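You operate a simulated robot arm through the tools that you are given. There is no shell and no other tool. Be economical: measure what you need, move in short steps, check, and stop when the job is done.

You are at the controls of a simulated two-armed robot. One attempt, no reset.

Task
On the long table, fold the grey cloth in half.

The check looks at the end state, three seconds after you hand in, the way a careful person would. Anything else that was tipped, shoved, dropped, spilled or broken makes it a failure. Flat cloth is picked up by pressing the open fingertips on it (5 to 10 N) and closing them slowly along it; thin cloth reads only 2 to 8 mm in the jaws.

Robot
Two 7-joint arms with two-finger parallel grippers on one trunk, on a base that drives. Base frame: it is fixed to the floor where the robot stands at the start and does not move with it; the origin is under the middle of the robot, x ahead of it, y to its left, z up. Readings come in m, rad, newtons and seconds.
The left shoulder is at the start at [0.07, 0.163, 1.17], the right one opposite. Places, roughly: long table [0.7, -0.2, 0.8]. Payload 3.43 kg a hand.
The tool frame of a hand sits at the grasp point between the pads (the TCP): z along the fingers, y along the line on which they close. The tips reach 0.034 m beyond it. The gripper opens to 0.128 m. The fingers are 0.024 m wide and 0.012 m thick; the gripper's body (0.048 by 0.13 m) begins 0.096 m behind the TCP.
Orientation is that of the tool frame in the base frame, as a unit quaternion [x, y, z, w]. With the fingers straight down and closing along the base's y, the tool's x points along the base's -x, its y along +y and its z along -z.

Tools
- The arms move only by the tool send_rows. It takes "left_deltas", "right_deltas" or both (then of equal length, played together; a hand with none holds still); each is a list of rows, each a list of 3 entries, a list of its own where there are three numbers: the shift along the tool's x, y, z in m, then the turn, a rotation vector about the tool's x, y, z in rad, then the gripper command, from -1 (fully open) to 1 (shut), values between in proportion. In form: [[[tx, ty, tz], [wx, wy, wz], claw], ...]. A call has 1 to 20 rows; each row shifts and turns the commanded pose from where the row before left it, along the tool's axes as they then stand. A row lasts 0.2 s, in which the tool goes at most 0.05 m and 0.15 rad; a call with a longer step from one row to the next is refused whole, and so is a gripper value outside its range. Where a pose cannot be reached the arm comes as near as it can. A force on the tool above 40 N (or 10 N above the force at the start of the call, whichever is more), or a blocked arm, ends the call early, and 0.2 s more pass. Each finger travels about 0.153 m/s and halts on what it meets, pressing with about 29 N; the grip force reading is that of the motor and also rises with nothing between the fingers. The clock runs only during rows and for 0.2 s after the last one: add rows that do not move to give the fingers time. It gives the time, the measured TCP pose, the force on the tool (base axes), the opening and the grip force at its end, in the units of the frame above (readings bear some noise).
- Cameras (640 x 400 px; columns grow to the right, rows downward): "scene" is now at [0.1213, -0.0148, 1.3869]; the picture's right is [-0.31, -0.95, 0.00], its down [-0.72, 0.24, -0.65] and it looks along [0.62, -0.20, -0.76] (base axes); focal length 249 px, centre (320, 200). "left" rides on the left gripper at [0.076, 0.011, -0.16] in its tool frame; the picture's right is [-0.15, 0.99, 0.00], its down [-0.88, -0.13, -0.46] and it looks along [-0.45, -0.07, 0.89] (tool axes); focal length 234 px, centre (320, 200). "right" rides on the right gripper at [0.076, -0.011, -0.16] in its tool frame; the picture's right is [0.15, 0.99, 0.00], its down [-0.88, 0.13, -0.46] and it looks along [-0.45, 0.07, 0.89] (tool axes); focal length 234 px, centre (320, 200). There is no depth. A picture from a camera that has moved, and an enlarged one, comes with that camera's place and axes in the base frame and with its lens. The place of the scene camera against the robot may be out by one fixed shift of up to 0.018 m in any direction.
- get_image(camera): a new picture of that camera. No time passes.
- raise_lower(by): slides the trunk up (or, below 0, down) by that many m; the arms and the scene camera ride with it, the base frame stays. It gives what a move gives, with no picture.
- base_move(legs): drives the robot by 1 to 6 legs, each [ahead, left, turn to the left] in m, m and rad, along the robot's own axes; the way and the turn of a leg run together, so that a leg with both is an arc; at most 1.5 m and 3.142 rad a leg. The arms and the cameras ride along, it lands a little off, and it stops where it bumps. It gives what a move gives.
- head_to(pan, tilt): turns the head with the scene camera to pan (to the left, within 1.501 rad either way) and tilt (down, from -0.506 to 1.204), counted from straight ahead of the robot. It gives what a move gives.
- close_up(camera, box): a new picture of the part [left, top, right, bottom] of that camera's present view, enlarged. No time passes.
- finish_job(): hands the job in; it is judged then, once.

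Work in short steps. Places have to be worked out from the pictures, the camera data and where the tool is seen: move nearer, look again, correct. Check each grasp and each placing, and mend what went wrong. You have 120 turns and 88 pictures in all, those below and enlarged ones among them. Open the grippers and draw the arms clear of the work before you hand the job in, unless the task says otherwise; then end with one line.

The tools are called after "Emit:" as name(argument=value, ...) on one line, values as JSON. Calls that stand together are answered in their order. send_rows: Moves the arms, as the interface text tells. Its arguments: {"type":"object","properties":{"left_deltas":{"type":"array"},"right_deltas":{"type":"array"}},"required":[]} The other tools are called the same way: raise_lower (by) slides the trunk up or down; base_move (legs) drives the base; head_to (pan, tilt) turns the head that bears the scene camera; get_image (camera) takes a picture; close_up (camera, box) takes an enlarged picture of a part of a camera's view; finish_job () hands the job in.

At the start:

```text
t: 0.0
left_eef_pos: [0.6887, 0.218, 1.0126]
left_tcp_rot: [-0.001, 1.0, 0.0, 0.0]
left_wrist_force: [0.2, 0.4, -0.5]
left_opening: 0.128
left_grasp_force: 0.0
right_eef_pos: [0.6477, -0.2614, 1.0082]
right_tcp_rot: [0.0, 1.0, 0.0, 0.0]
right_wrist_force: [-0.5, -0.5, 0.7]
right_opening: 0.1282
right_grasp_force: 0.1
trunk travel left (down, up): [-0.65, 0.29]
robot x, y, heading: [0.0002, 0.0008, 0.002]
head pan, tilt: [-0.316, 0.859]
```

scene: 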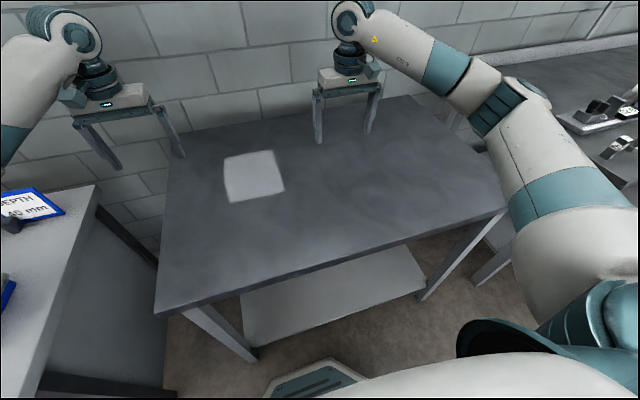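
right: 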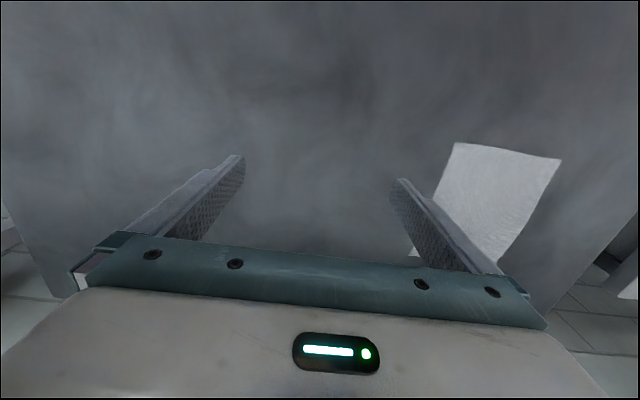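
left: 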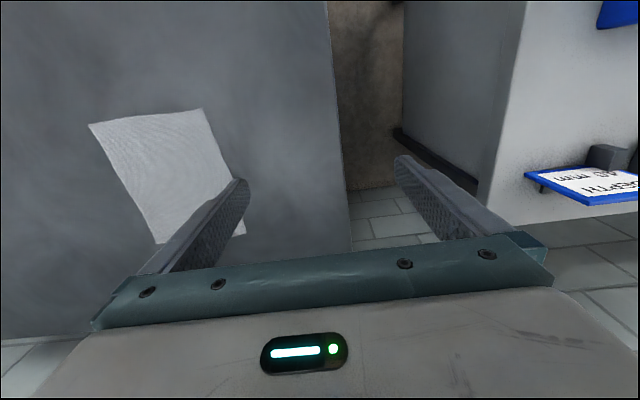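

I put the cloth at roughly x 0.66–0.90, y −0.08–0.10. I'll take an enlarged view to refine that and to see how much room there is at the table's front.

Emit:
close_up(camera="scene", box=[200, 130, 320, 220])

Emit:
head_to(pan=0.0, tilt=0.95)

Emit:
get_image(camera="scene")

```text
4.44 times, centred on (260, 175) of scene
camera zoom: at [0.1213, -0.0148, 1.3869], right [-0.31, -0.95, 0.0], down [-0.72, 0.24, -0.65], along [0.62, -0.2, -0.76], focal length 1105 px, centre (587, 311)
```

zoom: 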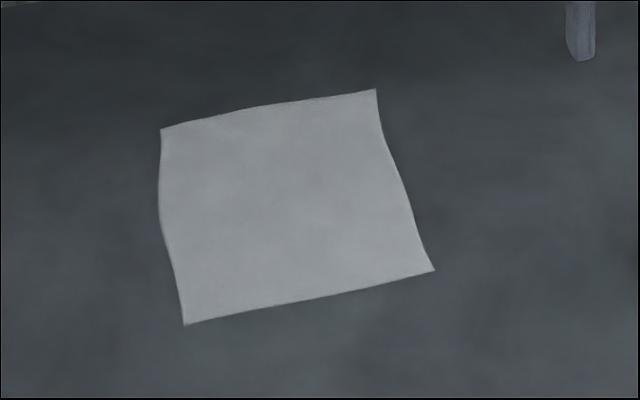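

```text
t: 0.8
left_eef_pos: [0.6877, 0.2188, 1.011]
left_tcp_rot: [-0.001, 1.0, 0.0, 0.001]
left_wrist_force: [0.2, -0.5, 0.6]
left_opening: 0.1279
left_grasp_force: 0.1
right_eef_pos: [0.6485, -0.2614, 1.0082]
right_tcp_rot: [0.001, 1.0, 0.0, 0.0]
right_wrist_force: [-0.2, -0.4, -0.1]
right_opening: 0.1278
right_grasp_force: 0.1
trunk travel left (down, up): [-0.65, 0.29]
robot x, y, heading: [0.0019, 0.002, 0.004]
head pan, tilt: [0.0, 0.949]
```

```text
83 pictures are left
camera scene: at [0.1201, 0.0093, 1.3801], right [0.0, -1.0, 0.0], down [-0.81, 0.0, -0.58], along [0.58, 0.0, -0.81], focal length 249 px, centre (320, 200)
```

scene: 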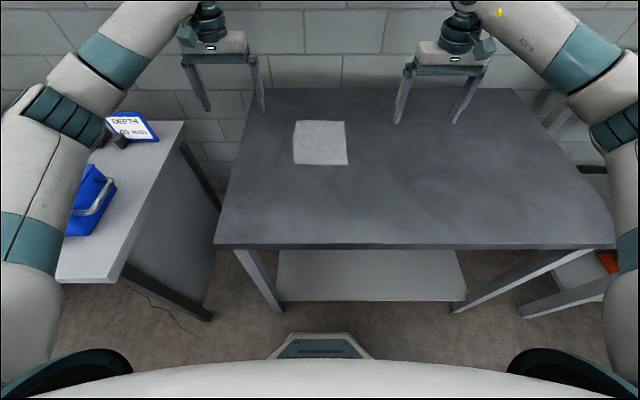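

The cloth covers about x 0.672–0.892, y −0.077–0.099. I'll fold its near edge over to the far edge with both hands. The far end is near the limit of reach, so I drive ahead 0.07 m (base front at about 0.28, table front at about 0.40).

Emit:
base_move(legs=[[0.07, 0, 0]])

Emit:
get_image(camera="scene")

```text
t: 1.8
left_eef_pos: [0.7586, 0.2179, 1.0125]
left_tcp_rot: [0.0, 1.0, 0.0, 0.0]
left_wrist_force: [0.5, -0.1, -0.3]
left_opening: 0.1277
left_grasp_force: 0.0
right_eef_pos: [0.7183, -0.2618, 1.0088]
right_tcp_rot: [0.0, 1.0, 0.0, 0.0]
right_wrist_force: [-0.1, -0.1, -0.8]
right_opening: 0.1279
right_grasp_force: 0.1
trunk travel left (down, up): [-0.65, 0.29]
robot x, y, heading: [0.0743, 0.0016, 0.002]
head pan, tilt: [0.0, 0.949]
```

```text
82 pictures are left
camera scene: at [0.1909, 0.0093, 1.3801], right [0.0, -1.0, 0.0], down [-0.81, 0.0, -0.58], along [0.58, 0.0, -0.81], focal length 249 px, centre (320, 200)
```

scene: 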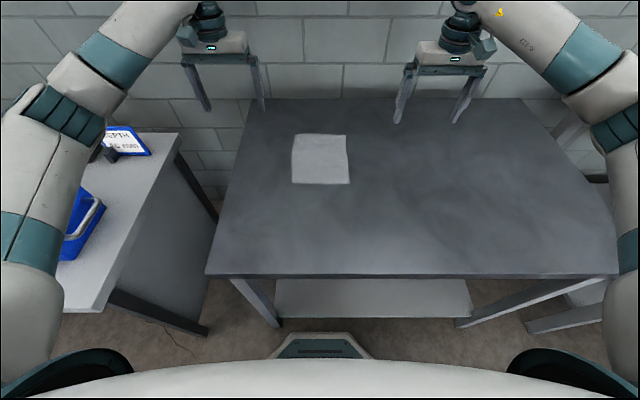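

The drive came out as intended. Now I turn the hands 90° in place so the fingers close along x with the cameras outboard, and part-close the jaws.

Emit:
send_rows(left_deltas=[[[0, 0, 0], [0, 0, 0.1428], 0.3], [[0, 0, 0], [0, 0, 0.1428], 0.3], [[0, 0, 0], [0, 0, 0.1428], 0.3], [[0, 0, 0], [0, 0, 0.1428], 0.3], [[0, 0, 0], [0, 0, 0.1428], 0.3], [[0, 0, 0], [0, 0, 0.1428], 0.3], [[0, 0, 0], [0, 0, 0.1428], 0.3], [[0, 0, 0], [0, 0, 0.1428], 0.3], [[0, 0, 0], [0, 0, 0.1428], 0.3], [[0, 0, 0], [0, 0, 0.1428], 0.3], [[0, 0, 0], [0, 0, 0.1428], 0.3]], right_deltas=[[[0, 0, 0], [0, 0, -0.1428], 0.3], [[0, 0, 0], [0, 0, -0.1428], 0.3], [[0, 0, 0], [0, 0, -0.1428], 0.3], [[0, 0, 0], [0, 0, -0.1428], 0.3], [[0, 0, 0], [0, 0, -0.1428], 0.3], [[0, 0, 0], [0, 0, -0.1428], 0.3], [[0, 0, 0], [0, 0, -0.1428], 0.3], [[0, 0, 0], [0, 0, -0.1428], 0.3], [[0, 0, 0], [0, 0, -0.1428], 0.3], [[0, 0, 0], [0, 0, -0.1428], 0.3], [[0, 0, 0], [0, 0, -0.1428], 0.3]])

```text
t: 4.2
left_eef_pos: [0.7594, 0.2187, 1.0125]
left_tcp_rot: [0.707, 0.707, 0.0, 0.0]
left_wrist_force: [0.3, 0.4, -0.2]
left_opening: 0.0448
left_grasp_force: 0.1
right_eef_pos: [0.7162, -0.2597, 1.0108]
right_tcp_rot: [-0.367, 0.93, -0.008, 0.013]
right_wrist_force: [-0.5, 0.5, -0.7]
right_opening: 0.0448
right_grasp_force: 0.1
right hand out of reach, approached as far as the arm can: row 6, 7, 8, 9, 10, 11
trunk travel left (down, up): [-0.65, 0.29]
robot x, y, heading: [0.0682, 0.0003, 0.001]
head pan, tilt: [0.0, 0.949]
```

The left hand turned fully, but the right stopped at about −43°. I'll turn the right hand the other way, towards +90°.

Emit:
send_rows(right_deltas=[[[0, 0, 0], [0, 0, 0.145], 0.3], [[0, 0, 0], [0, 0, 0.145], 0.3], [[0, 0, 0], [0, 0, 0.145], 0.3], [[0, 0, 0], [0, 0, 0.145], 0.3], [[0, 0, 0], [0, 0, 0.145], 0.3], [[0, 0, 0], [0, 0, 0.145], 0.3], [[0, 0, 0], [0, 0, 0.145], 0.3], [[0, 0, 0], [0, 0, 0.145], 0.3]])

```text
t: 6.0
left_eef_pos: [0.7583, 0.218, 1.0132]
left_tcp_rot: [0.707, 0.708, 0.0, 0.001]
left_wrist_force: [0.8, 0.3, 0.5]
left_opening: 0.0447
left_grasp_force: 0.1
right_eef_pos: [0.7164, -0.2596, 1.0093]
right_tcp_rot: [0.204, 0.979, 0.0, 0.015]
right_wrist_force: [-0.4, 0.3, -0.5]
right_opening: 0.045
right_grasp_force: 0.0
trunk travel left (down, up): [-0.65, 0.29]
robot x, y, heading: [0.0717, -0.0004, 0.003]
head pan, tilt: [0.0, 0.949]
```

It's now at +0.41 rad with no limit reported, so I continue to +90°.

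Emit:
send_rows(right_deltas=[[[0, 0, 0], [0, 0, 0.145], 0.3], [[0, 0, 0], [0, 0, 0.145], 0.3], [[0, 0, 0], [0, 0, 0.145], 0.3], [[0, 0, 0], [0, 0, 0.145], 0.3], [[0, 0, 0], [0, 0, 0.145], 0.3], [[0, 0, 0], [0, 0, 0.145], 0.3], [[0, 0, 0], [0, 0, 0.145], 0.3], [[0, 0, 0], [0, 0, 0.145], 0.3]])

```text
t: 7.8
left_eef_pos: [0.7585, 0.2185, 1.0129]
left_tcp_rot: [0.707, 0.707, 0.001, 0.0]
left_wrist_force: [0.1, -0.3, 0.2]
left_opening: 0.0447
left_grasp_force: 0.0
right_eef_pos: [0.7169, -0.2597, 1.0121]
right_tcp_rot: [0.707, 0.707, 0.009, 0.013]
right_wrist_force: [0.2, 0.8, 0.5]
right_opening: 0.0448
right_grasp_force: 0.0
trunk travel left (down, up): [-0.65, 0.29]
robot x, y, heading: [0.0698, -0.0008, 0.002]
head pan, tilt: [0.0, 0.949]
```

Both hands are at +90°, so tool x is base +y and tool y is base +x. I move them over the near corners at z≈0.92 and take out the right hand's small tilt.

Emit:
send_rows(left_deltas=[[[-0.017, -0.0108, 0.0116], [0, 0, 0], 0.3], [[-0.017, -0.0108, 0.0116], [0, 0, 0], 0.3], [[-0.017, -0.0108, 0.0116], [0, 0, 0], 0.3], [[-0.017, -0.0108, 0.0116], [0, 0, 0], 0.3], [[-0.017, -0.0108, 0.0116], [0, 0, 0], 0.3], [[-0.017, -0.0108, 0.0116], [0, 0, 0], 0.3], [[-0.017, -0.0108, 0.0116], [0, 0, 0], 0.3], [[-0.017, -0.0108, 0.0116], [0, 0, 0], 0.3]], right_deltas=[[[0.0246, -0.0056, 0.0115], [0.0039, 0.0007, 0], 0.3], [[0.0246, -0.0056, 0.0115], [0.0039, 0.0007, 0], 0.3], [[0.0246, -0.0056, 0.0115], [0.0039, 0.0007, 0], 0.3], [[0.0246, -0.0056, 0.0115], [0.0039, 0.0007, 0], 0.3], [[0.0246, -0.0056, 0.0115], [0.0039, 0.0007, 0], 0.3], [[0.0246, -0.0056, 0.0115], [0.0039, 0.0007, 0], 0.3], [[0.0246, -0.0056, 0.0115], [0.0039, 0.0007, 0], 0.3], [[0.0246, -0.0056, 0.0115], [0.0039, 0.0007, 0], 0.3]])

Emit:
get_image(camera="scene")

Emit:
get_image(camera="left")

Emit:
get_image(camera="right")

```text
t: 9.6
left_eef_pos: [0.672, 0.083, 0.9191]
left_tcp_rot: [0.707, 0.708, 0.0, 0.0]
left_wrist_force: [0.0, -0.2, 0.5]
left_opening: 0.0448
left_grasp_force: 0.0
right_eef_pos: [0.6732, -0.0649, 0.9166]
right_tcp_rot: [0.707, 0.707, -0.001, 0.001]
right_wrist_force: [0.3, 0.2, -0.5]
right_opening: 0.045
right_grasp_force: 0.0
trunk travel left (down, up): [-0.65, 0.29]
robot x, y, heading: [0.0721, -0.0036, -0.002]
head pan, tilt: [0.0, 0.949]
```

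```text
81 pictures are left
camera scene: at [0.1906, 0.0098, 1.3801], right [0.0, -1.0, 0.0], down [-0.81, 0.0, -0.58], along [0.58, 0.0, -0.81], focal length 249 px, centre (320, 200)
```

scene: 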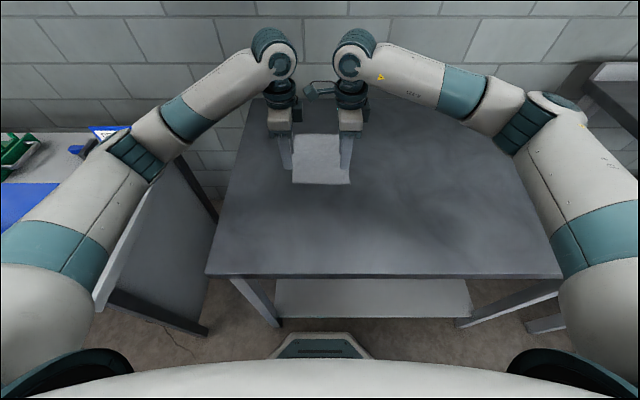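

```text
80 pictures are left
camera left: at [0.6817, 0.1596, 1.0787], right [0.99, -0.14, 0.0], down [-0.13, -0.88, 0.46], along [-0.07, -0.45, -0.89], focal length 234 px, centre (320, 200)
```

left: 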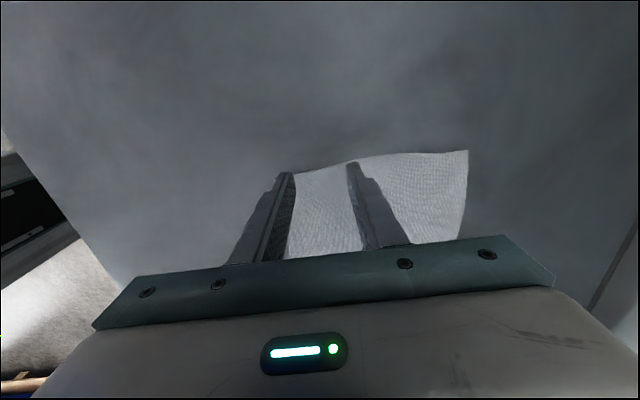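

```text
79 pictures are left
camera right: at [0.6622, 0.0133, 1.0768], right [0.99, 0.15, 0.0], down [0.13, -0.88, 0.46], along [0.07, -0.45, -0.89], focal length 234 px, centre (320, 200)
```

right: 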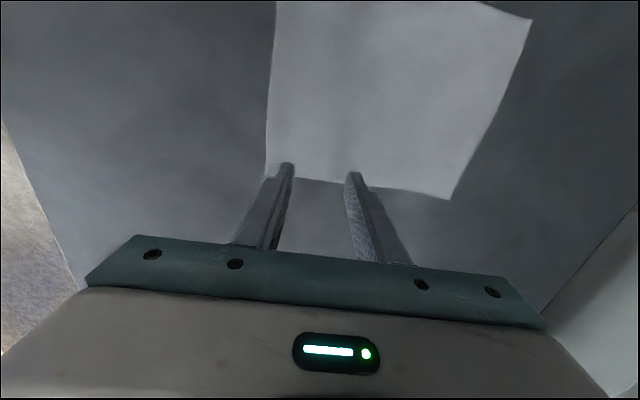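

The wrist cameras put the cloth about 0.04 m nearer and further right than the scene camera does. I'll zoom on the scene view and compare where the fingertips appear.

Emit:
close_up(camera="scene", box=[256, 110, 384, 190])

```text
5.00 times, centred on (320, 150) of scene
camera zoom: at [0.1906, 0.0098, 1.3801], right [0.0, -1.0, 0.0], down [-0.81, 0.0, -0.58], along [0.58, 0.0, -0.81], focal length 1244 px, centre (320, 450)
```

zoom: 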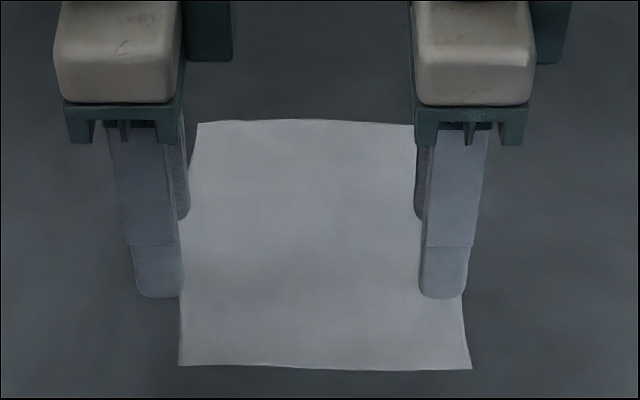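

Fingertip parallax and both wrist cameras all agree if the table top is at z≈0.84. That puts the cloth at about x 0.632–0.839, y −0.087–0.077. I shift the hands there at the same height and check.

Emit:
send_rows(left_deltas=[[[-0.01, -0.0175, 0], [0, 0, 0], 0.35], [[-0.01, -0.0175, 0], [0, 0, 0], 0.35], [[0, 0, 0], [0, 0, 0], 0.35]], right_deltas=[[[-0.004, -0.0185, 0], [0, 0, 0], 0.35], [[-0.004, -0.0185, 0], [0, 0, 0], 0.35], [[0, 0, 0], [0, 0, 0], 0.35]])

Emit:
get_image(camera="left")

Emit:
get_image(camera="right")

Emit:
close_up(camera="scene", box=[256, 110, 384, 190])

```text
t: 10.4
left_eef_pos: [0.6367, 0.0639, 0.9202]
left_tcp_rot: [0.707, 0.707, 0.0, 0.0]
left_wrist_force: [0.3, 0.3, 0.5]
left_opening: 0.0416
left_grasp_force: 0.2
right_eef_pos: [0.6377, -0.0734, 0.9164]
right_tcp_rot: [0.707, 0.707, -0.002, 0.001]
right_wrist_force: [-1.0, 0.3, 0.2]
right_opening: 0.0416
right_grasp_force: 0.1
trunk travel left (down, up): [-0.65, 0.29]
robot x, y, heading: [0.0655, -0.0038, 0.001]
head pan, tilt: [0.0, 0.949]
```

```text
77 pictures are left
camera left: at [0.6475, 0.1392, 1.0794], right [0.99, -0.15, 0.0], down [-0.13, -0.88, 0.46], along [-0.07, -0.45, -0.89], focal length 234 px, centre (320, 200)
```

left: 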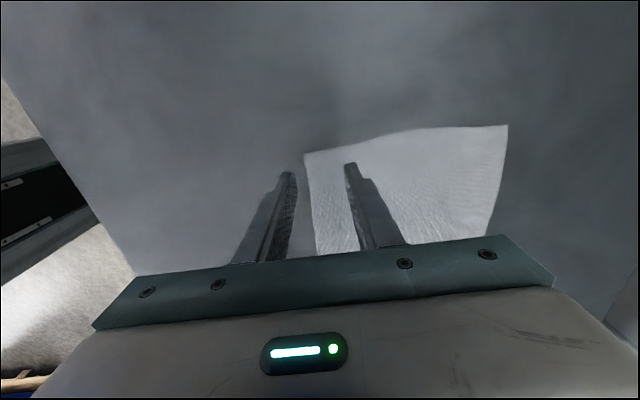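

```text
76 pictures are left
camera right: at [0.6261, 0.0042, 1.0765], right [0.99, 0.15, 0.0], down [0.13, -0.88, 0.46], along [0.07, -0.45, -0.89], focal length 234 px, centre (320, 200)
```

right: 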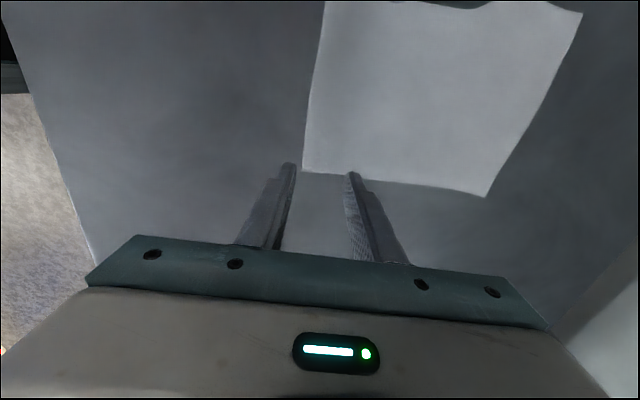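

```text
5.00 times, centred on (320, 150) of scene
camera zoom: at [0.1908, 0.0097, 1.38], right [0.0, -1.0, 0.0], down [-0.81, 0.0, -0.58], along [0.58, 0.0, -0.81], focal length 1244 px, centre (320, 450)
```

zoom: 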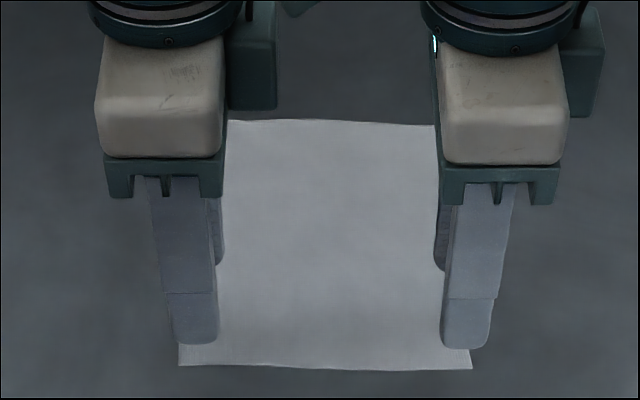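

Both corners now come out at x≈0.621 (y −0.083 and 0.075) with the table at z≈0.84. I shift 4 mm nearer and come down to about 1 cm above it.

Emit:
send_rows(left_deltas=[[[-0.001, -0.002, 0.0175], [0, 0, 0], 0.35], [[-0.001, -0.002, 0.0175], [0, 0, 0], 0.35], [[0, 0, 0], [0, 0, 0], 0.35]], right_deltas=[[[0.001, -0.0025, 0.0155], [0, 0, 0], 0.35], [[0.001, -0.0025, 0.0155], [0, 0, 0], 0.35], [[0, 0, 0], [0, 0, 0], 0.35]])

Emit:
close_up(camera="left", box=[220, 100, 420, 225])

Emit:
close_up(camera="right", box=[220, 100, 420, 225])

Emit:
close_up(camera="scene", box=[256, 120, 384, 200])

```text
t: 11.2
left_eef_pos: [0.6332, 0.0626, 0.8849]
left_tcp_rot: [0.706, 0.708, 0.001, 0.001]
left_wrist_force: [0.1, -0.2, 14.1]
left_opening: 0.0419
left_grasp_force: 0.1
right_eef_pos: [0.6313, -0.0705, 0.8856]
right_tcp_rot: [0.707, 0.708, -0.001, 0.001]
right_wrist_force: [0.8, -0.1, 0.7]
right_opening: 0.0415
right_grasp_force: 0.0
trunk travel left (down, up): [-0.65, 0.29]
robot x, y, heading: [0.0685, -0.0008, -0.002]
head pan, tilt: [0.0, 0.949]
```

```text
3.20 times, centred on (320, 162) of left
camera zoom: at [0.6425, 0.1381, 1.0444], right [0.99, -0.14, 0.0], down [-0.13, -0.88, 0.46], along [-0.06, -0.45, -0.89], focal length 749 px, centre (320, 320)
```

zoom: 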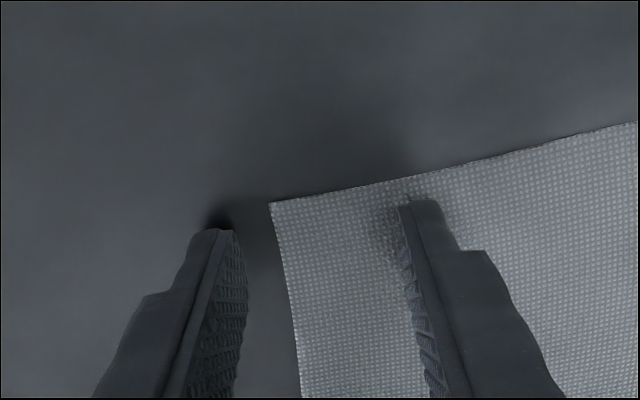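

```text
3.20 times, centred on (320, 162) of right
camera zoom: at [0.6194, 0.0065, 1.0458], right [0.99, 0.15, 0.0], down [0.13, -0.88, 0.46], along [0.07, -0.45, -0.89], focal length 749 px, centre (320, 320)
```

zoom: 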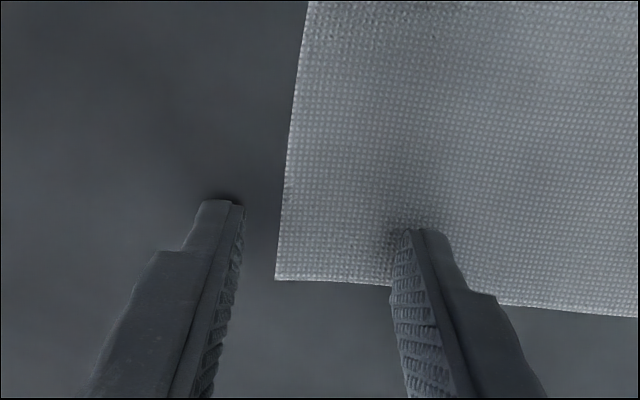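

```text
5.00 times, centred on (320, 160) of scene
camera zoom: at [0.1892, 0.0093, 1.3805], right [0.0, -1.0, 0.0], down [-0.81, 0.0, -0.58], along [0.58, 0.0, -0.81], focal length 1244 px, centre (320, 400)
```

zoom: 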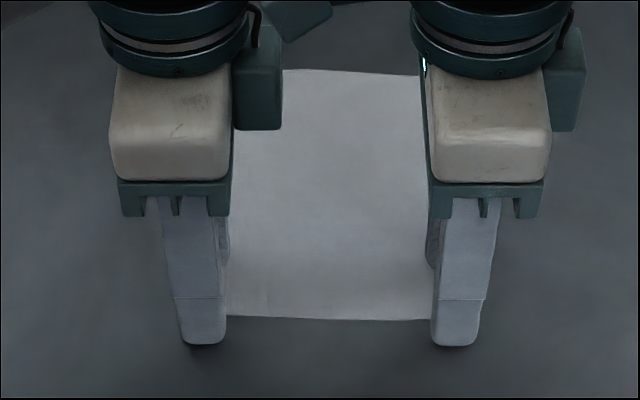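

The left hand is pressing at 14 N and the right is just about touching (z≈0.885). I ease the left up slightly, nudge the right hand in and press it down a little.

Emit:
send_rows(left_deltas=[[[0, 0, -0.0006], [0, 0, 0], 0.35], [[0, 0, 0], [0, 0, 0], 0.35], [[0, 0, 0], [0, 0, 0], 0.35]], right_deltas=[[[0.003, 0.003, 0], [0, 0, 0], 0.35], [[0, 0, 0.001], [0, 0, 0], 0.35], [[0, 0, 0], [0, 0, 0], 0.35]])

```text
t: 11.9
left_eef_pos: [0.6335, 0.0632, 0.8841]
left_tcp_rot: [0.703, 0.711, 0.0, 0.0]
left_wrist_force: [3.1, 2.6, 6.6]
left_opening: 0.0412
left_grasp_force: 0.2
right_eef_pos: [0.6317, -0.0681, 0.8842]
right_tcp_rot: [0.704, 0.71, -0.001, 0.0]
right_wrist_force: [-5.9, -5.2, 2.9]
right_opening: 0.0412
right_grasp_force: 0.1
trunk travel left (down, up): [-0.65, 0.29]
robot x, y, heading: [0.0676, -0.0004, -0.003]
head pan, tilt: [0.0, 0.949]
stopped in row 3 (right hand): the force on the tool passed its limit (the readings are from after the stop); the commanded pose is now the measured one
```

The right hand tripped the force limit and has re-zeroed at its measured pose. I hold still to read the settled forces.

Emit:
send_rows(left_deltas=[[[0, 0, 0], [0, 0, 0], 0.35], [[0, 0, 0], [0, 0, 0], 0.35]], right_deltas=[[[0, 0, 0], [0, 0, 0], 0.35], [[0, 0, 0], [0, 0, 0], 0.35]])

```text
t: 12.5
left_eef_pos: [0.635, 0.0639, 0.8851]
left_tcp_rot: [0.703, 0.711, 0.001, 0.0]
left_wrist_force: [7.9, 7.8, 7.2]
left_opening: 0.0416
left_grasp_force: 0.1
right_eef_pos: [0.632, -0.068, 0.8848]
right_tcp_rot: [0.705, 0.709, -0.001, 0.001]
right_wrist_force: [-7.8, -8.5, 2.2]
right_opening: 0.0415
right_grasp_force: 0.1
trunk travel left (down, up): [-0.65, 0.29]
robot x, y, heading: [0.0704, 0.0004, -0.006]
head pan, tilt: [0.0, 0.949]
```

The equal and opposite side forces mean the two hands are touching each other. I lift both, move them apart, and look at where they meet.

Emit:
send_rows(left_deltas=[[[0, 0, -0.01], [0, 0, 0], 0.35], [[0.004, -0.002, 0], [0, 0, 0], 0.35], [[0, 0, 0], [0, 0, 0], 0.35]], right_deltas=[[[0, 0, -0.01], [0, 0, 0], 0.35], [[-0.006, 0, 0], [0, 0, 0], 0.35], [[0, 0, 0], [0, 0, 0], 0.35]])

Emit:
close_up(camera="scene", box=[224, 60, 416, 180])

```text
t: 13.3
left_eef_pos: [0.6316, 0.0676, 0.8926]
left_tcp_rot: [0.704, 0.711, 0.0, -0.001]
left_wrist_force: [-0.1, -0.1, -0.3]
left_opening: 0.0417
left_grasp_force: 0.0
right_eef_pos: [0.6326, -0.0748, 0.8952]
right_tcp_rot: [0.705, 0.71, -0.002, 0.001]
right_wrist_force: [-0.1, 0.5, -0.1]
right_opening: 0.0415
right_grasp_force: 0.0
trunk travel left (down, up): [-0.65, 0.29]
robot x, y, heading: [0.0682, -0.0018, 0.001]
head pan, tilt: [0.0, 0.949]
```

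```text
3.33 times, centred on (320, 120) of scene
camera zoom: at [0.1906, 0.0094, 1.38], right [0.0, -1.0, 0.0], down [-0.81, 0.0, -0.58], along [0.58, 0.0, -0.81], focal length 829 px, centre (320, 467)
```

zoom: 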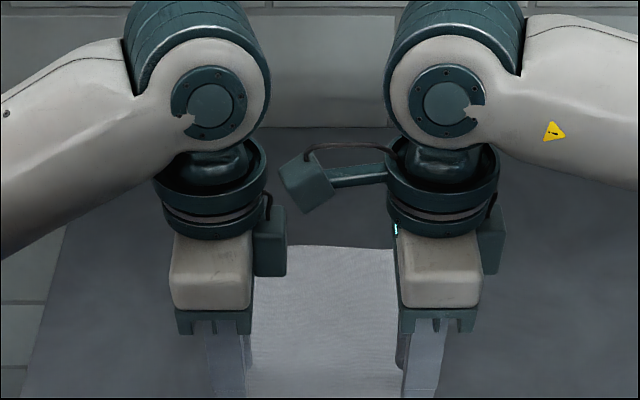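

The right hand's camera arm was pressing on the left wrist, and at the present 0.142 m spacing it's clear. I'll keep at least this spacing and lower again in small steps.

Emit:
send_rows(left_deltas=[[[0, 0, 0.004], [0, 0, 0], 0.35], [[0, 0, 0.0025], [0, 0, 0], 0.35], [[0, 0, 0], [0, 0, 0], 0.35]], right_deltas=[[[0, 0, 0.005], [0, 0, 0], 0.35], [[0, 0, 0.004], [0, 0, 0], 0.35], [[0, 0, 0], [0, 0, 0], 0.35]])

```text
t: 14.1
left_eef_pos: [0.6318, 0.0689, 0.8881]
left_tcp_rot: [0.705, 0.71, 0.001, -0.001]
left_wrist_force: [-1.3, -0.1, -0.5]
left_opening: 0.0415
left_grasp_force: 0.1
right_eef_pos: [0.6317, -0.0734, 0.8851]
right_tcp_rot: [0.705, 0.709, -0.001, -0.001]
right_wrist_force: [-0.3, 0.4, 0.1]
right_opening: 0.0415
right_grasp_force: 0.0
trunk travel left (down, up): [-0.65, 0.29]
robot x, y, heading: [0.0743, -0.0019, -0.0]
head pan, tilt: [0.0, 0.949]
```

No contact yet, so I step further down: left 3 mm, right 1 mm.

Emit:
send_rows(left_deltas=[[[0, 0, 0.0025], [0, 0, 0], 0.35], [[0, 0, 0.0005], [0, 0, 0], 0.35], [[0, 0, 0], [0, 0, 0], 0.35]], right_deltas=[[[0, 0, 0.0007], [0, 0, 0], 0.35], [[0, 0, 0.0005], [0, 0, 0], 0.35], [[0, 0, 0], [0, 0, 0], 0.35]])

```text
t: 14.9
left_eef_pos: [0.6324, 0.0673, 0.8861]
left_tcp_rot: [0.704, 0.71, 0.0, -0.001]
left_wrist_force: [-0.1, 0.8, 1.7]
left_opening: 0.0413
left_grasp_force: 0.0
right_eef_pos: [0.6319, -0.0746, 0.8847]
right_tcp_rot: [0.704, 0.71, -0.001, 0.001]
right_wrist_force: [0.4, -1.0, 4.6]
right_opening: 0.0417
right_grasp_force: 0.1
trunk travel left (down, up): [-0.65, 0.29]
robot x, y, heading: [0.0697, -0.0002, 0.002]
head pan, tilt: [0.0, 0.949]
```

Both are touching (left 1.7 N, right 4.6 N). I press slightly more, then close slowly in the same call.

Emit:
send_rows(left_deltas=[[[0, 0, 0.0005], [0, 0, 0], 0.35], [[0, 0, 0], [0, 0, 0], 0.35]], right_deltas=[[[0, 0, 0.0003], [0, 0, 0], 0.35], [[0, 0, 0], [0, 0, 0], 0.35]])

```text
t: 15.5
left_eef_pos: [0.6315, 0.0675, 0.8864]
left_tcp_rot: [0.704, 0.71, 0.001, 0.0]
left_wrist_force: [-0.6, -0.6, 5.3]
left_opening: 0.0412
left_grasp_force: 0.1
right_eef_pos: [0.6318, -0.0733, 0.885]
right_tcp_rot: [0.704, 0.71, 0.0, 0.0]
right_wrist_force: [1.7, 1.3, 7.2]
right_opening: 0.0421
right_grasp_force: 0.5
trunk travel left (down, up): [-0.65, 0.29]
robot x, y, heading: [0.0726, -0.0012, 0.0]
head pan, tilt: [0.0, 0.949]
```

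Pressing at 5.3 N left and 7.2 N right, which is in the wanted range. Closing slowly.

Emit:
send_rows(left_deltas=[[[0, 0, 0.0002], [0, 0, 0], 0.4], [[0, 0, 0], [0, 0, 0], 0.45], [[0, 0, 0], [0, 0, 0], 0.5], [[0, 0, 0], [0, 0, 0], 0.55], [[0, 0, 0], [0, 0, 0], 0.6], [[0, 0, 0], [0, 0, 0], 0.65], [[0, 0, 0], [0, 0, 0], 0.7], [[0, 0, 0], [0, 0, 0], 0.75], [[0, 0, 0], [0, 0, 0], 0.8], [[0, 0, 0], [0, 0, 0], 0.85], [[0, 0, 0], [0, 0, 0], 0.9], [[0, 0, 0], [0, 0, 0], 0.95], [[0, 0, 0], [0, 0, 0], 1.0], [[0, 0, 0], [0, 0, 0], 1.0], [[0, 0, 0], [0, 0, 0], 1.0]], right_deltas=[[[0, 0, 0], [0, 0, 0], 0.4], [[0, 0, 0], [0, 0, 0], 0.45], [[0, 0, 0], [0, 0, 0], 0.5], [[0, 0, 0], [0, 0, 0], 0.55], [[0, 0, 0], [0, 0, 0], 0.6], [[0, 0, 0], [0, 0, 0], 0.65], [[0, 0, 0], [0, 0, 0], 0.7], [[0, 0, 0], [0, 0, 0], 0.75], [[0, 0, 0], [0, 0, 0], 0.8], [[0, 0, 0], [0, 0, 0], 0.85], [[0, 0, 0], [0, 0, 0], 0.9], [[0, 0, 0], [0, 0, 0], 0.95], [[0, 0, 0], [0, 0, 0], 1.0], [[0, 0, 0], [0, 0, 0], 1.0], [[0, 0, 0], [0, 0, 0], 1.0]])

Emit:
close_up(camera="left", box=[220, 100, 420, 225])

Emit:
close_up(camera="right", box=[220, 100, 420, 225])

```text
t: 18.7
left_eef_pos: [0.6315, 0.068, 0.8848]
left_tcp_rot: [0.704, 0.71, 0.001, 0.0]
left_wrist_force: [-0.3, 0.0, 12.6]
left_opening: 0.0019
left_grasp_force: 29.3
right_eef_pos: [0.6313, -0.0758, 0.8857]
right_tcp_rot: [0.704, 0.71, 0.0, 0.001]
right_wrist_force: [1.5, 0.7, 5.2]
right_opening: 0.002
right_grasp_force: 29.3
trunk travel left (down, up): [-0.65, 0.29]
robot x, y, heading: [0.0706, -0.0021, 0.0]
head pan, tilt: [0.0, 0.949]
```

```text
3.20 times, centred on (320, 162) of left
camera zoom: at [0.6405, 0.1433, 1.0446], right [0.99, -0.14, 0.0], down [-0.12, -0.88, 0.45], along [-0.06, -0.45, -0.89], focal length 749 px, centre (320, 320)
```

zoom: 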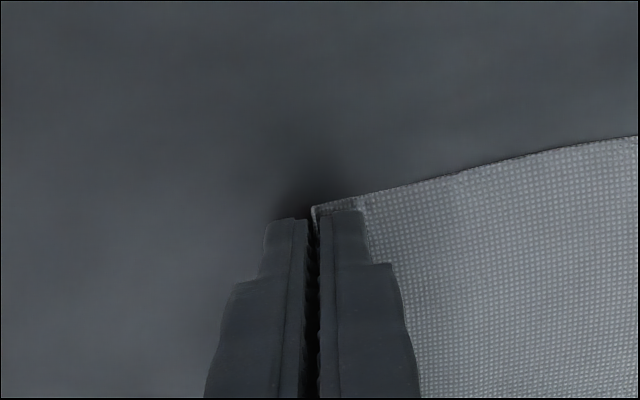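

```text
3.20 times, centred on (320, 162) of right
camera zoom: at [0.6196, 0.0028, 1.0454], right [0.99, 0.15, 0.0], down [0.14, -0.88, 0.46], along [0.07, -0.45, -0.89], focal length 749 px, centre (320, 320)
```

zoom: 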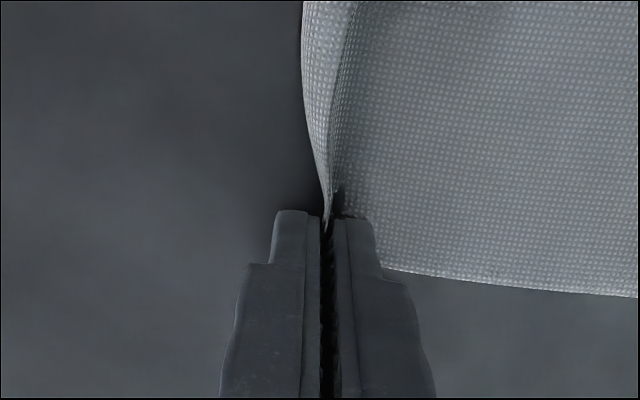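

The right hand has pinched the lip; the left shows only the edge at its jaw. I lift both 2 cm to test the grips.

Emit:
send_rows(left_deltas=[[[0, 0, -0.005], [0, 0, 0], 1.0], [[0, 0, -0.005], [0, 0, 0], 1.0], [[0, 0, -0.005], [0, 0, 0], 1.0], [[0, 0, -0.005], [0, 0, 0], 1.0]], right_deltas=[[[0, 0, -0.005], [0, 0, 0], 1.0], [[0, 0, -0.005], [0, 0, 0], 1.0], [[0, 0, -0.005], [0, 0, 0], 1.0], [[0, 0, -0.005], [0, 0, 0], 1.0]])

Emit:
close_up(camera="left", box=[220, 100, 420, 225])

Emit:
close_up(camera="right", box=[220, 100, 420, 225])

Emit:
close_up(camera="scene", box=[224, 80, 416, 200])

```text
t: 19.7
left_eef_pos: [0.6311, 0.0673, 0.9037]
left_tcp_rot: [0.704, 0.71, 0.0, -0.001]
left_wrist_force: [-0.5, 0.8, -0.2]
left_opening: 0.0017
left_grasp_force: 29.2
right_eef_pos: [0.6318, -0.0744, 0.904]
right_tcp_rot: [0.704, 0.71, -0.001, 0.001]
right_wrist_force: [-0.4, -0.5, -0.3]
right_opening: 0.0021
right_grasp_force: 28.7
trunk travel left (down, up): [-0.65, 0.29]
robot x, y, heading: [0.07, -0.0012, -0.002]
head pan, tilt: [0.0, 0.949]
```

```text
3.20 times, centred on (320, 162) of left
camera zoom: at [0.6415, 0.1433, 1.0631], right [0.99, -0.14, 0.0], down [-0.12, -0.88, 0.45], along [-0.06, -0.45, -0.89], focal length 749 px, centre (320, 320)
```

zoom: 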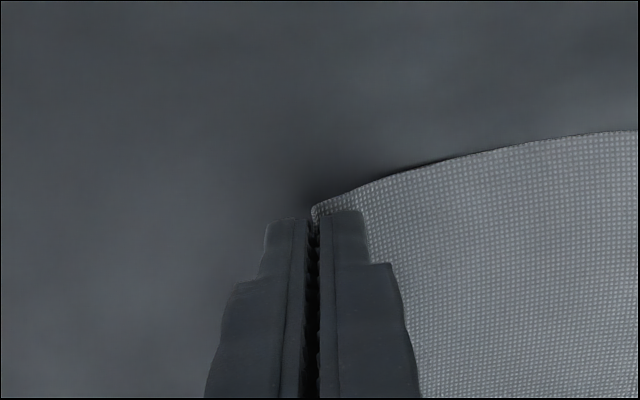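

```text
3.20 times, centred on (320, 162) of right
camera zoom: at [0.6204, 0.0024, 1.0639], right [0.99, 0.15, 0.0], down [0.14, -0.88, 0.46], along [0.07, -0.45, -0.89], focal length 749 px, centre (320, 320)
```

zoom: 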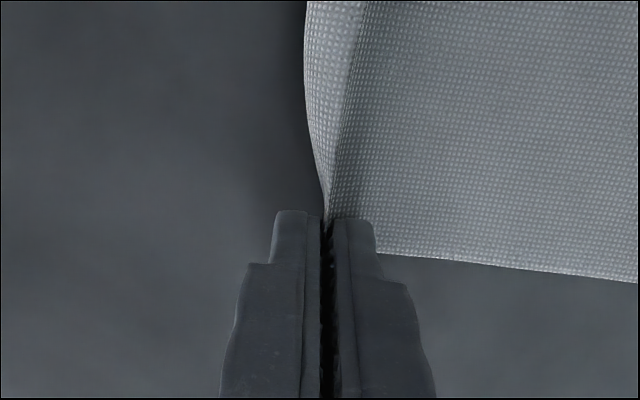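

```text
3.33 times, centred on (320, 140) of scene
camera zoom: at [0.19, 0.0093, 1.3801], right [0.0, -1.0, 0.0], down [-0.81, 0.0, -0.58], along [0.58, 0.0, -0.81], focal length 829 px, centre (320, 400)
```

zoom: 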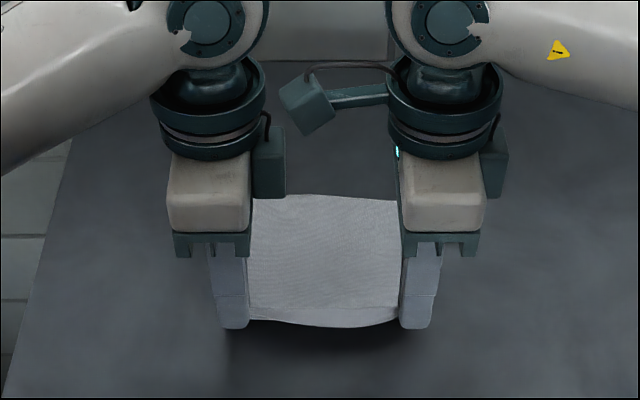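

Both grips hold and the edge lifts evenly. The cloth spans x≈0.621–0.82, so I aim the fold line at 0.72. I carry the edge along an arc, starting with the rise to above the fold line.

Emit:
send_rows(left_deltas=[[[0, 0.0035, -0.013], [0, 0, 0], 1.0], [[0, 0.0035, -0.013], [0, 0, 0], 1.0], [[0, 0.0085, -0.0115], [0, 0, 0], 1.0], [[0, 0.0085, -0.0115], [0, 0, 0], 1.0], [[0, 0.0125, -0.007], [0, 0, 0], 1.0], [[0, 0.0125, -0.007], [0, 0, 0], 1.0], [[0, 0.01335, -0.002], [0.025, 0, 0], 1.0], [[0, 0.01335, -0.002], [0.025, 0, 0], 1.0], [[0, 0.01335, 0], [0.025, 0, 0], 1.0], [[0, 0.01335, 0], [0.025, 0, 0], 1.0]], right_deltas=[[[0, 0.0035, -0.013], [0, 0, 0], 1.0], [[0, 0.0035, -0.013], [0, 0, 0], 1.0], [[0, 0.0085, -0.0115], [0, 0, 0], 1.0], [[0, 0.0085, -0.0115], [0, 0, 0], 1.0], [[0, 0.0125, -0.007], [0, 0, 0], 1.0], [[0, 0.0125, -0.007], [0, 0, 0], 1.0], [[0, 0.01335, -0.002], [0.025, 0, 0], 1.0], [[0, 0.01335, -0.002], [0.025, 0, 0], 1.0], [[0, 0.01335, 0], [0.025, 0, 0], 1.0], [[0, 0.01335, 0], [0.025, 0, 0], 1.0]])

Emit:
close_up(camera="scene", box=[224, 80, 416, 200])

Emit:
get_image(camera="right")

```text
t: 21.9
left_eef_pos: [0.7347, 0.0685, 0.97]
left_tcp_rot: [0.703, 0.709, -0.036, -0.036]
left_wrist_force: [0.0, 0.2, -0.2]
left_opening: 0.002
left_grasp_force: 28.7
right_eef_pos: [0.736, -0.0752, 0.969]
right_tcp_rot: [0.704, 0.708, -0.037, -0.036]
right_wrist_force: [0.2, -0.1, -0.3]
right_opening: 0.0019
right_grasp_force: 28.9
trunk travel left (down, up): [-0.65, 0.29]
robot x, y, heading: [0.0709, -0.0018, 0.003]
head pan, tilt: [0.0, 0.949]
```

```text
3.33 times, centred on (320, 140) of scene
camera zoom: at [0.1913, 0.0093, 1.38], right [0.0, -1.0, 0.0], down [-0.81, 0.0, -0.58], along [0.58, 0.0, -0.81], focal length 829 px, centre (320, 400)
```

zoom: 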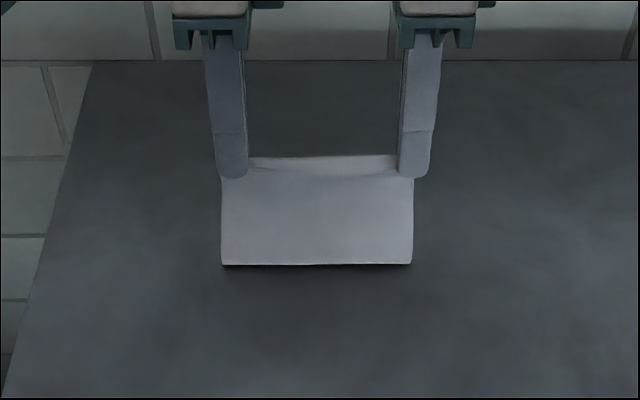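

```text
64 pictures are left
camera right: at [0.7407, 0.0033, 1.1293], right [0.98, 0.15, -0.1], down [0.18, -0.88, 0.44], along [-0.02, -0.45, -0.89], focal length 234 px, centre (320, 200)
```

right: 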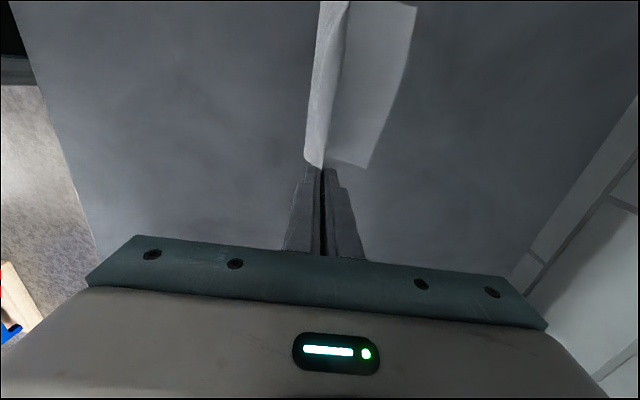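

The fold is forming cleanly. I'll check where the far edge lies now before choosing the laying point.

Emit:
get_image(camera="left")

Emit:
close_up(camera="right", box=[260, 0, 480, 180])

```text
63 pictures are left
camera left: at [0.7604, 0.1448, 1.1264], right [0.99, -0.14, -0.1], down [-0.08, -0.88, 0.46], along [-0.15, -0.45, -0.88], focal length 234 px, centre (320, 200)
```

left: 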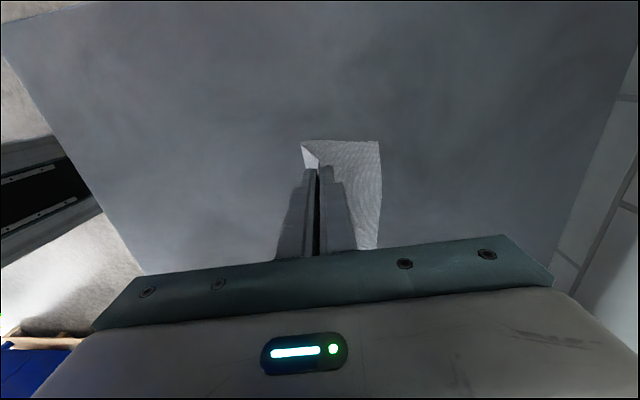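

```text
2.22 times, centred on (370, 90) of right
camera zoom: at [0.7407, 0.0033, 1.1293], right [0.98, 0.15, -0.1], down [0.18, -0.88, 0.44], along [-0.02, -0.45, -0.89], focal length 520 px, centre (209, 444)
```

zoom: 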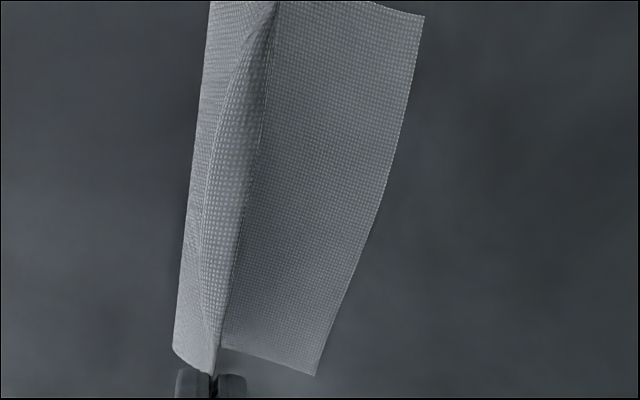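

The far edge now lies at x≈0.79, having slid about 3 cm while folding, and it's still straight. I re-aim the laying point to that and move down the arc part way, tilting the fingers to lay the lip forward.

Emit:
send_rows(left_deltas=[[[0, 0.01235, 0.0039], [0.05, 0, 0], 1.0], [[0, 0.01235, 0.0039], [0.05, 0, 0], 1.0], [[0, 0.01115, 0.0068], [0.05, 0, 0], 1.0], [[0, 0.01115, 0.0068], [0.05, 0, 0], 1.0], [[0, 0.0082, 0.0075], [0.05, 0, 0], 1.0], [[0, 0.0082, 0.0075], [0.05, 0, 0], 1.0]], right_deltas=[[[0, 0.01235, 0.0039], [0.05, 0, 0], 1.0], [[0, 0.01235, 0.0039], [0.05, 0, 0], 1.0], [[0, 0.01115, 0.0068], [0.05, 0, 0], 1.0], [[0, 0.01115, 0.0068], [0.05, 0, 0], 1.0], [[0, 0.0082, 0.0075], [0.05, 0, 0], 1.0], [[0, 0.0082, 0.0075], [0.05, 0, 0], 1.0]])

Emit:
close_up(camera="scene", box=[224, 80, 416, 200])

Emit:
close_up(camera="right", box=[220, 0, 440, 180])

Emit:
close_up(camera="left", box=[240, 100, 440, 225])

```text
t: 23.3
left_eef_pos: [0.7885, 0.0696, 0.9192]
left_tcp_rot: [0.689, 0.697, -0.141, -0.141]
left_wrist_force: [0.4, 0.5, 0.1]
left_opening: 0.0022
left_grasp_force: 28.2
right_eef_pos: [0.789, -0.0746, 0.9202]
right_tcp_rot: [0.691, 0.695, -0.142, -0.14]
right_wrist_force: [0.3, 0.3, 0.4]
right_opening: 0.002
right_grasp_force: 29.0
trunk travel left (down, up): [-0.65, 0.29]
robot x, y, heading: [0.072, -0.0017, 0.001]
head pan, tilt: [0.0, 0.949]
```

```text
3.33 times, centred on (320, 140) of scene
camera zoom: at [0.191, 0.0094, 1.38], right [0.0, -1.0, 0.0], down [-0.81, 0.0, -0.58], along [0.58, 0.0, -0.81], focal length 829 px, centre (320, 400)
```

zoom: 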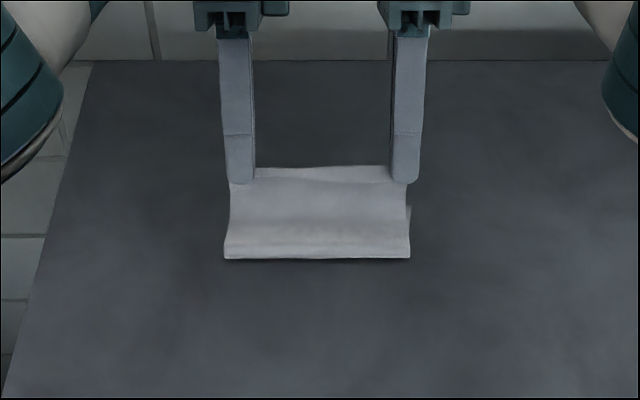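

```text
2.22 times, centred on (330, 90) of right
camera zoom: at [0.8404, 0.004, 1.0724], right [0.91, 0.15, -0.39], down [0.3, -0.88, 0.37], along [-0.28, -0.45, -0.84], focal length 520 px, centre (298, 444)
```

zoom: 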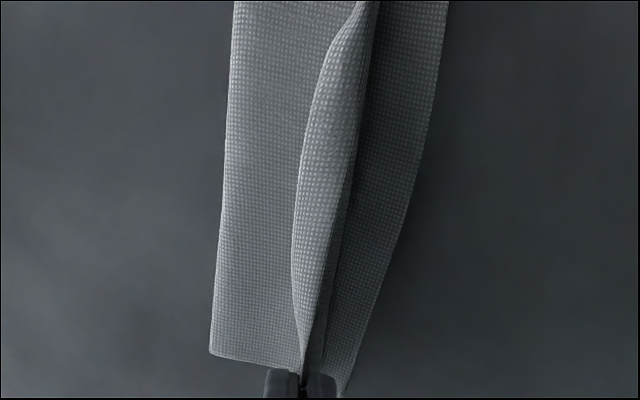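

```text
3.20 times, centred on (340, 162) of left
camera zoom: at [0.8589, 0.1449, 1.0624], right [0.91, -0.14, -0.39], down [0.07, -0.88, 0.47], along [-0.41, -0.45, -0.79], focal length 749 px, centre (256, 320)
```

zoom: 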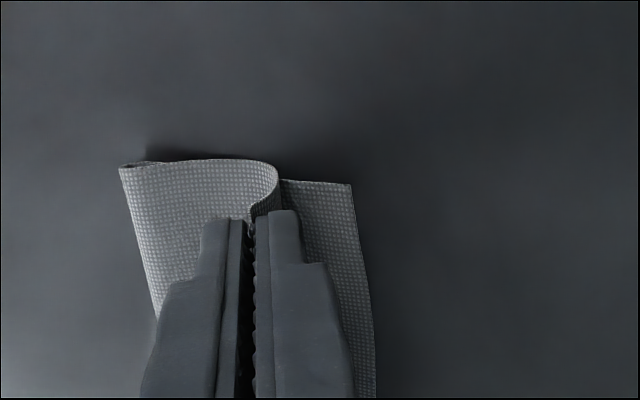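

The far edge is steady at x≈0.787 and the fingertips are at x≈0.776, 4 cm up. I lower further and tilt the fingers more so the pinched lip will fall forward rather than back.

Emit:
send_rows(left_deltas=[[[0, 0.0043, 0.0033], [0.0625, 0, 0], 1.0], [[0, 0.0043, 0.0033], [0.0625, 0, 0], 1.0], [[0, 0.0043, 0.0033], [0.0625, 0, 0], 1.0], [[0, 0.0043, 0.0033], [0.0625, 0, 0], 1.0]], right_deltas=[[[0, 0.0043, 0.0033], [0.0625, 0, 0], 1.0], [[0, 0.0043, 0.0033], [0.0625, 0, 0], 1.0], [[0, 0.0043, 0.0033], [0.0625, 0, 0], 1.0], [[0, 0.0043, 0.0033], [0.0625, 0, 0], 1.0]])

Emit:
close_up(camera="left", box=[220, 100, 420, 225])

Emit:
close_up(camera="scene", box=[256, 90, 384, 170])

```text
t: 24.3
left_eef_pos: [0.7794, 0.0665, 0.9182]
left_tcp_rot: [0.687, 0.69, -0.163, -0.161]
left_wrist_force: [-11.8, -24.7, -0.5]
left_opening: 0.0018
left_grasp_force: 28.3
left hand out of reach, approached as far as the arm can: row 1, 2, 3, 4
right_eef_pos: [0.7342, -0.079, 0.9146]
right_tcp_rot: [0.667, 0.673, -0.225, -0.226]
right_wrist_force: [11.5, 25.3, -0.3]
right_opening: 0.0023
right_grasp_force: 29.1
right hand out of reach, approached as far as the arm can: row 1, 2, 3, 4
trunk travel left (down, up): [-0.65, 0.29]
robot x, y, heading: [0.0694, -0.0012, -0.003]
head pan, tilt: [0.0, 0.949]
```

```text
3.20 times, centred on (320, 162) of left
camera zoom: at [0.8593, 0.1432, 1.0569], right [0.89, -0.14, -0.44], down [0.09, -0.88, 0.47], along [-0.46, -0.45, -0.77], focal length 749 px, centre (320, 320)
```

zoom: 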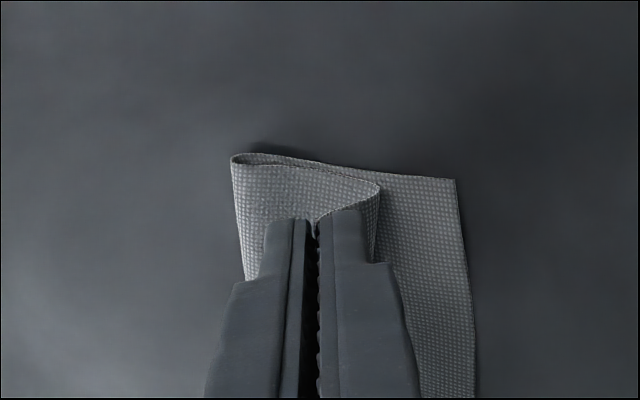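

```text
5.00 times, centred on (320, 130) of scene
camera zoom: at [0.1903, 0.0081, 1.3801], right [0.0, -1.0, 0.0], down [-0.81, 0.0, -0.58], along [0.58, 0.0, -0.81], focal length 1244 px, centre (320, 550)
```

zoom: 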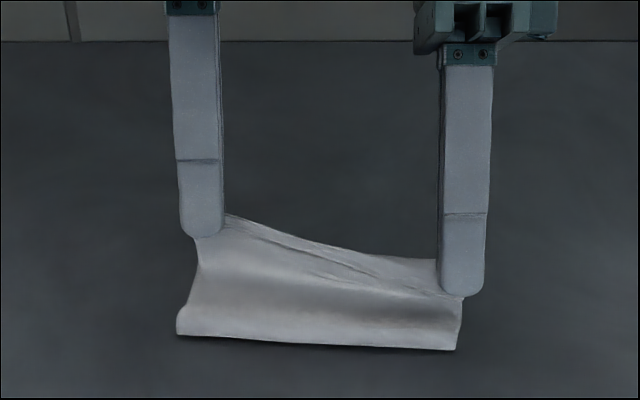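

The extra tilt is out of reach, and the right hand slipped back against the left. I undo it: the right hand untilts and goes forward again to line up with the left.

Emit:
send_rows(left_deltas=[[[0, 0, 0], [-0.02, 0, 0], 1.0], [[0, 0, 0], [-0.02, 0, 0], 1.0], [[0, 0, 0], [-0.02, 0, 0], 1.0], [[0, 0.0017, -0.0007], [0, 0, 0], 1.0], [[0, 0.0017, -0.0007], [0, 0, 0], 1.0], [[0, 0.0017, -0.0007], [0, 0, 0], 1.0], [[0, 0.0017, -0.0007], [0, 0, 0], 1.0], [[0, 0.0017, -0.0007], [0, 0, 0], 1.0]], right_deltas=[[[-0.001, 0, 0], [-0.085, 0, 0], 1.0], [[0, 0, 0], [-0.085, 0, 0], 1.0], [[0, 0, 0], [-0.085, 0, 0], 1.0], [[0, 0.01, -0.0042], [0, 0, 0], 1.0], [[0, 0.01, -0.0042], [0, 0, 0], 1.0], [[0, 0.01, -0.0042], [0, 0, 0], 1.0], [[0, 0.01, -0.0042], [0, 0, 0], 1.0], [[0, 0.01, -0.0042], [0, 0, 0], 1.0]])

Emit:
close_up(camera="scene", box=[256, 90, 384, 170])

```text
t: 26.1
left_eef_pos: [0.7896, 0.0713, 0.9192]
left_tcp_rot: [0.689, 0.697, -0.141, -0.14]
left_wrist_force: [0.0, -9.3, -0.5]
left_opening: 0.0018
left_grasp_force: 29.1
right_eef_pos: [0.7886, -0.0796, 0.9147]
right_tcp_rot: [0.691, 0.695, -0.141, -0.137]
right_wrist_force: [-0.6, 9.2, -0.6]
right_opening: 0.0019
right_grasp_force: 29.2
trunk travel left (down, up): [-0.65, 0.29]
robot x, y, heading: [0.0717, -0.0037, -0.001]
head pan, tilt: [0.0, 0.949]
```

```text
5.00 times, centred on (320, 130) of scene
camera zoom: at [0.1904, 0.0099, 1.3801], right [0.0, -1.0, 0.0], down [-0.81, 0.0, -0.58], along [0.58, 0.0, -0.81], focal length 1244 px, centre (320, 550)
```

zoom: 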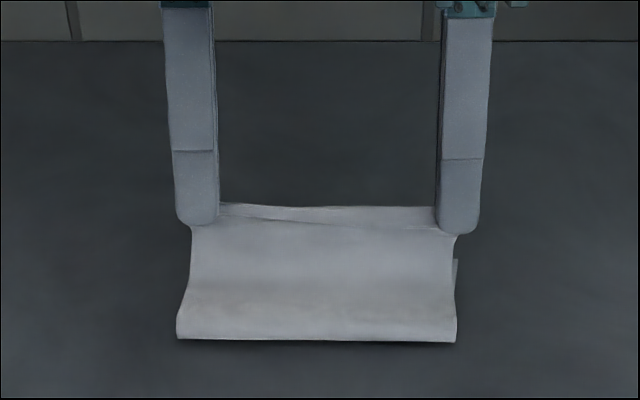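

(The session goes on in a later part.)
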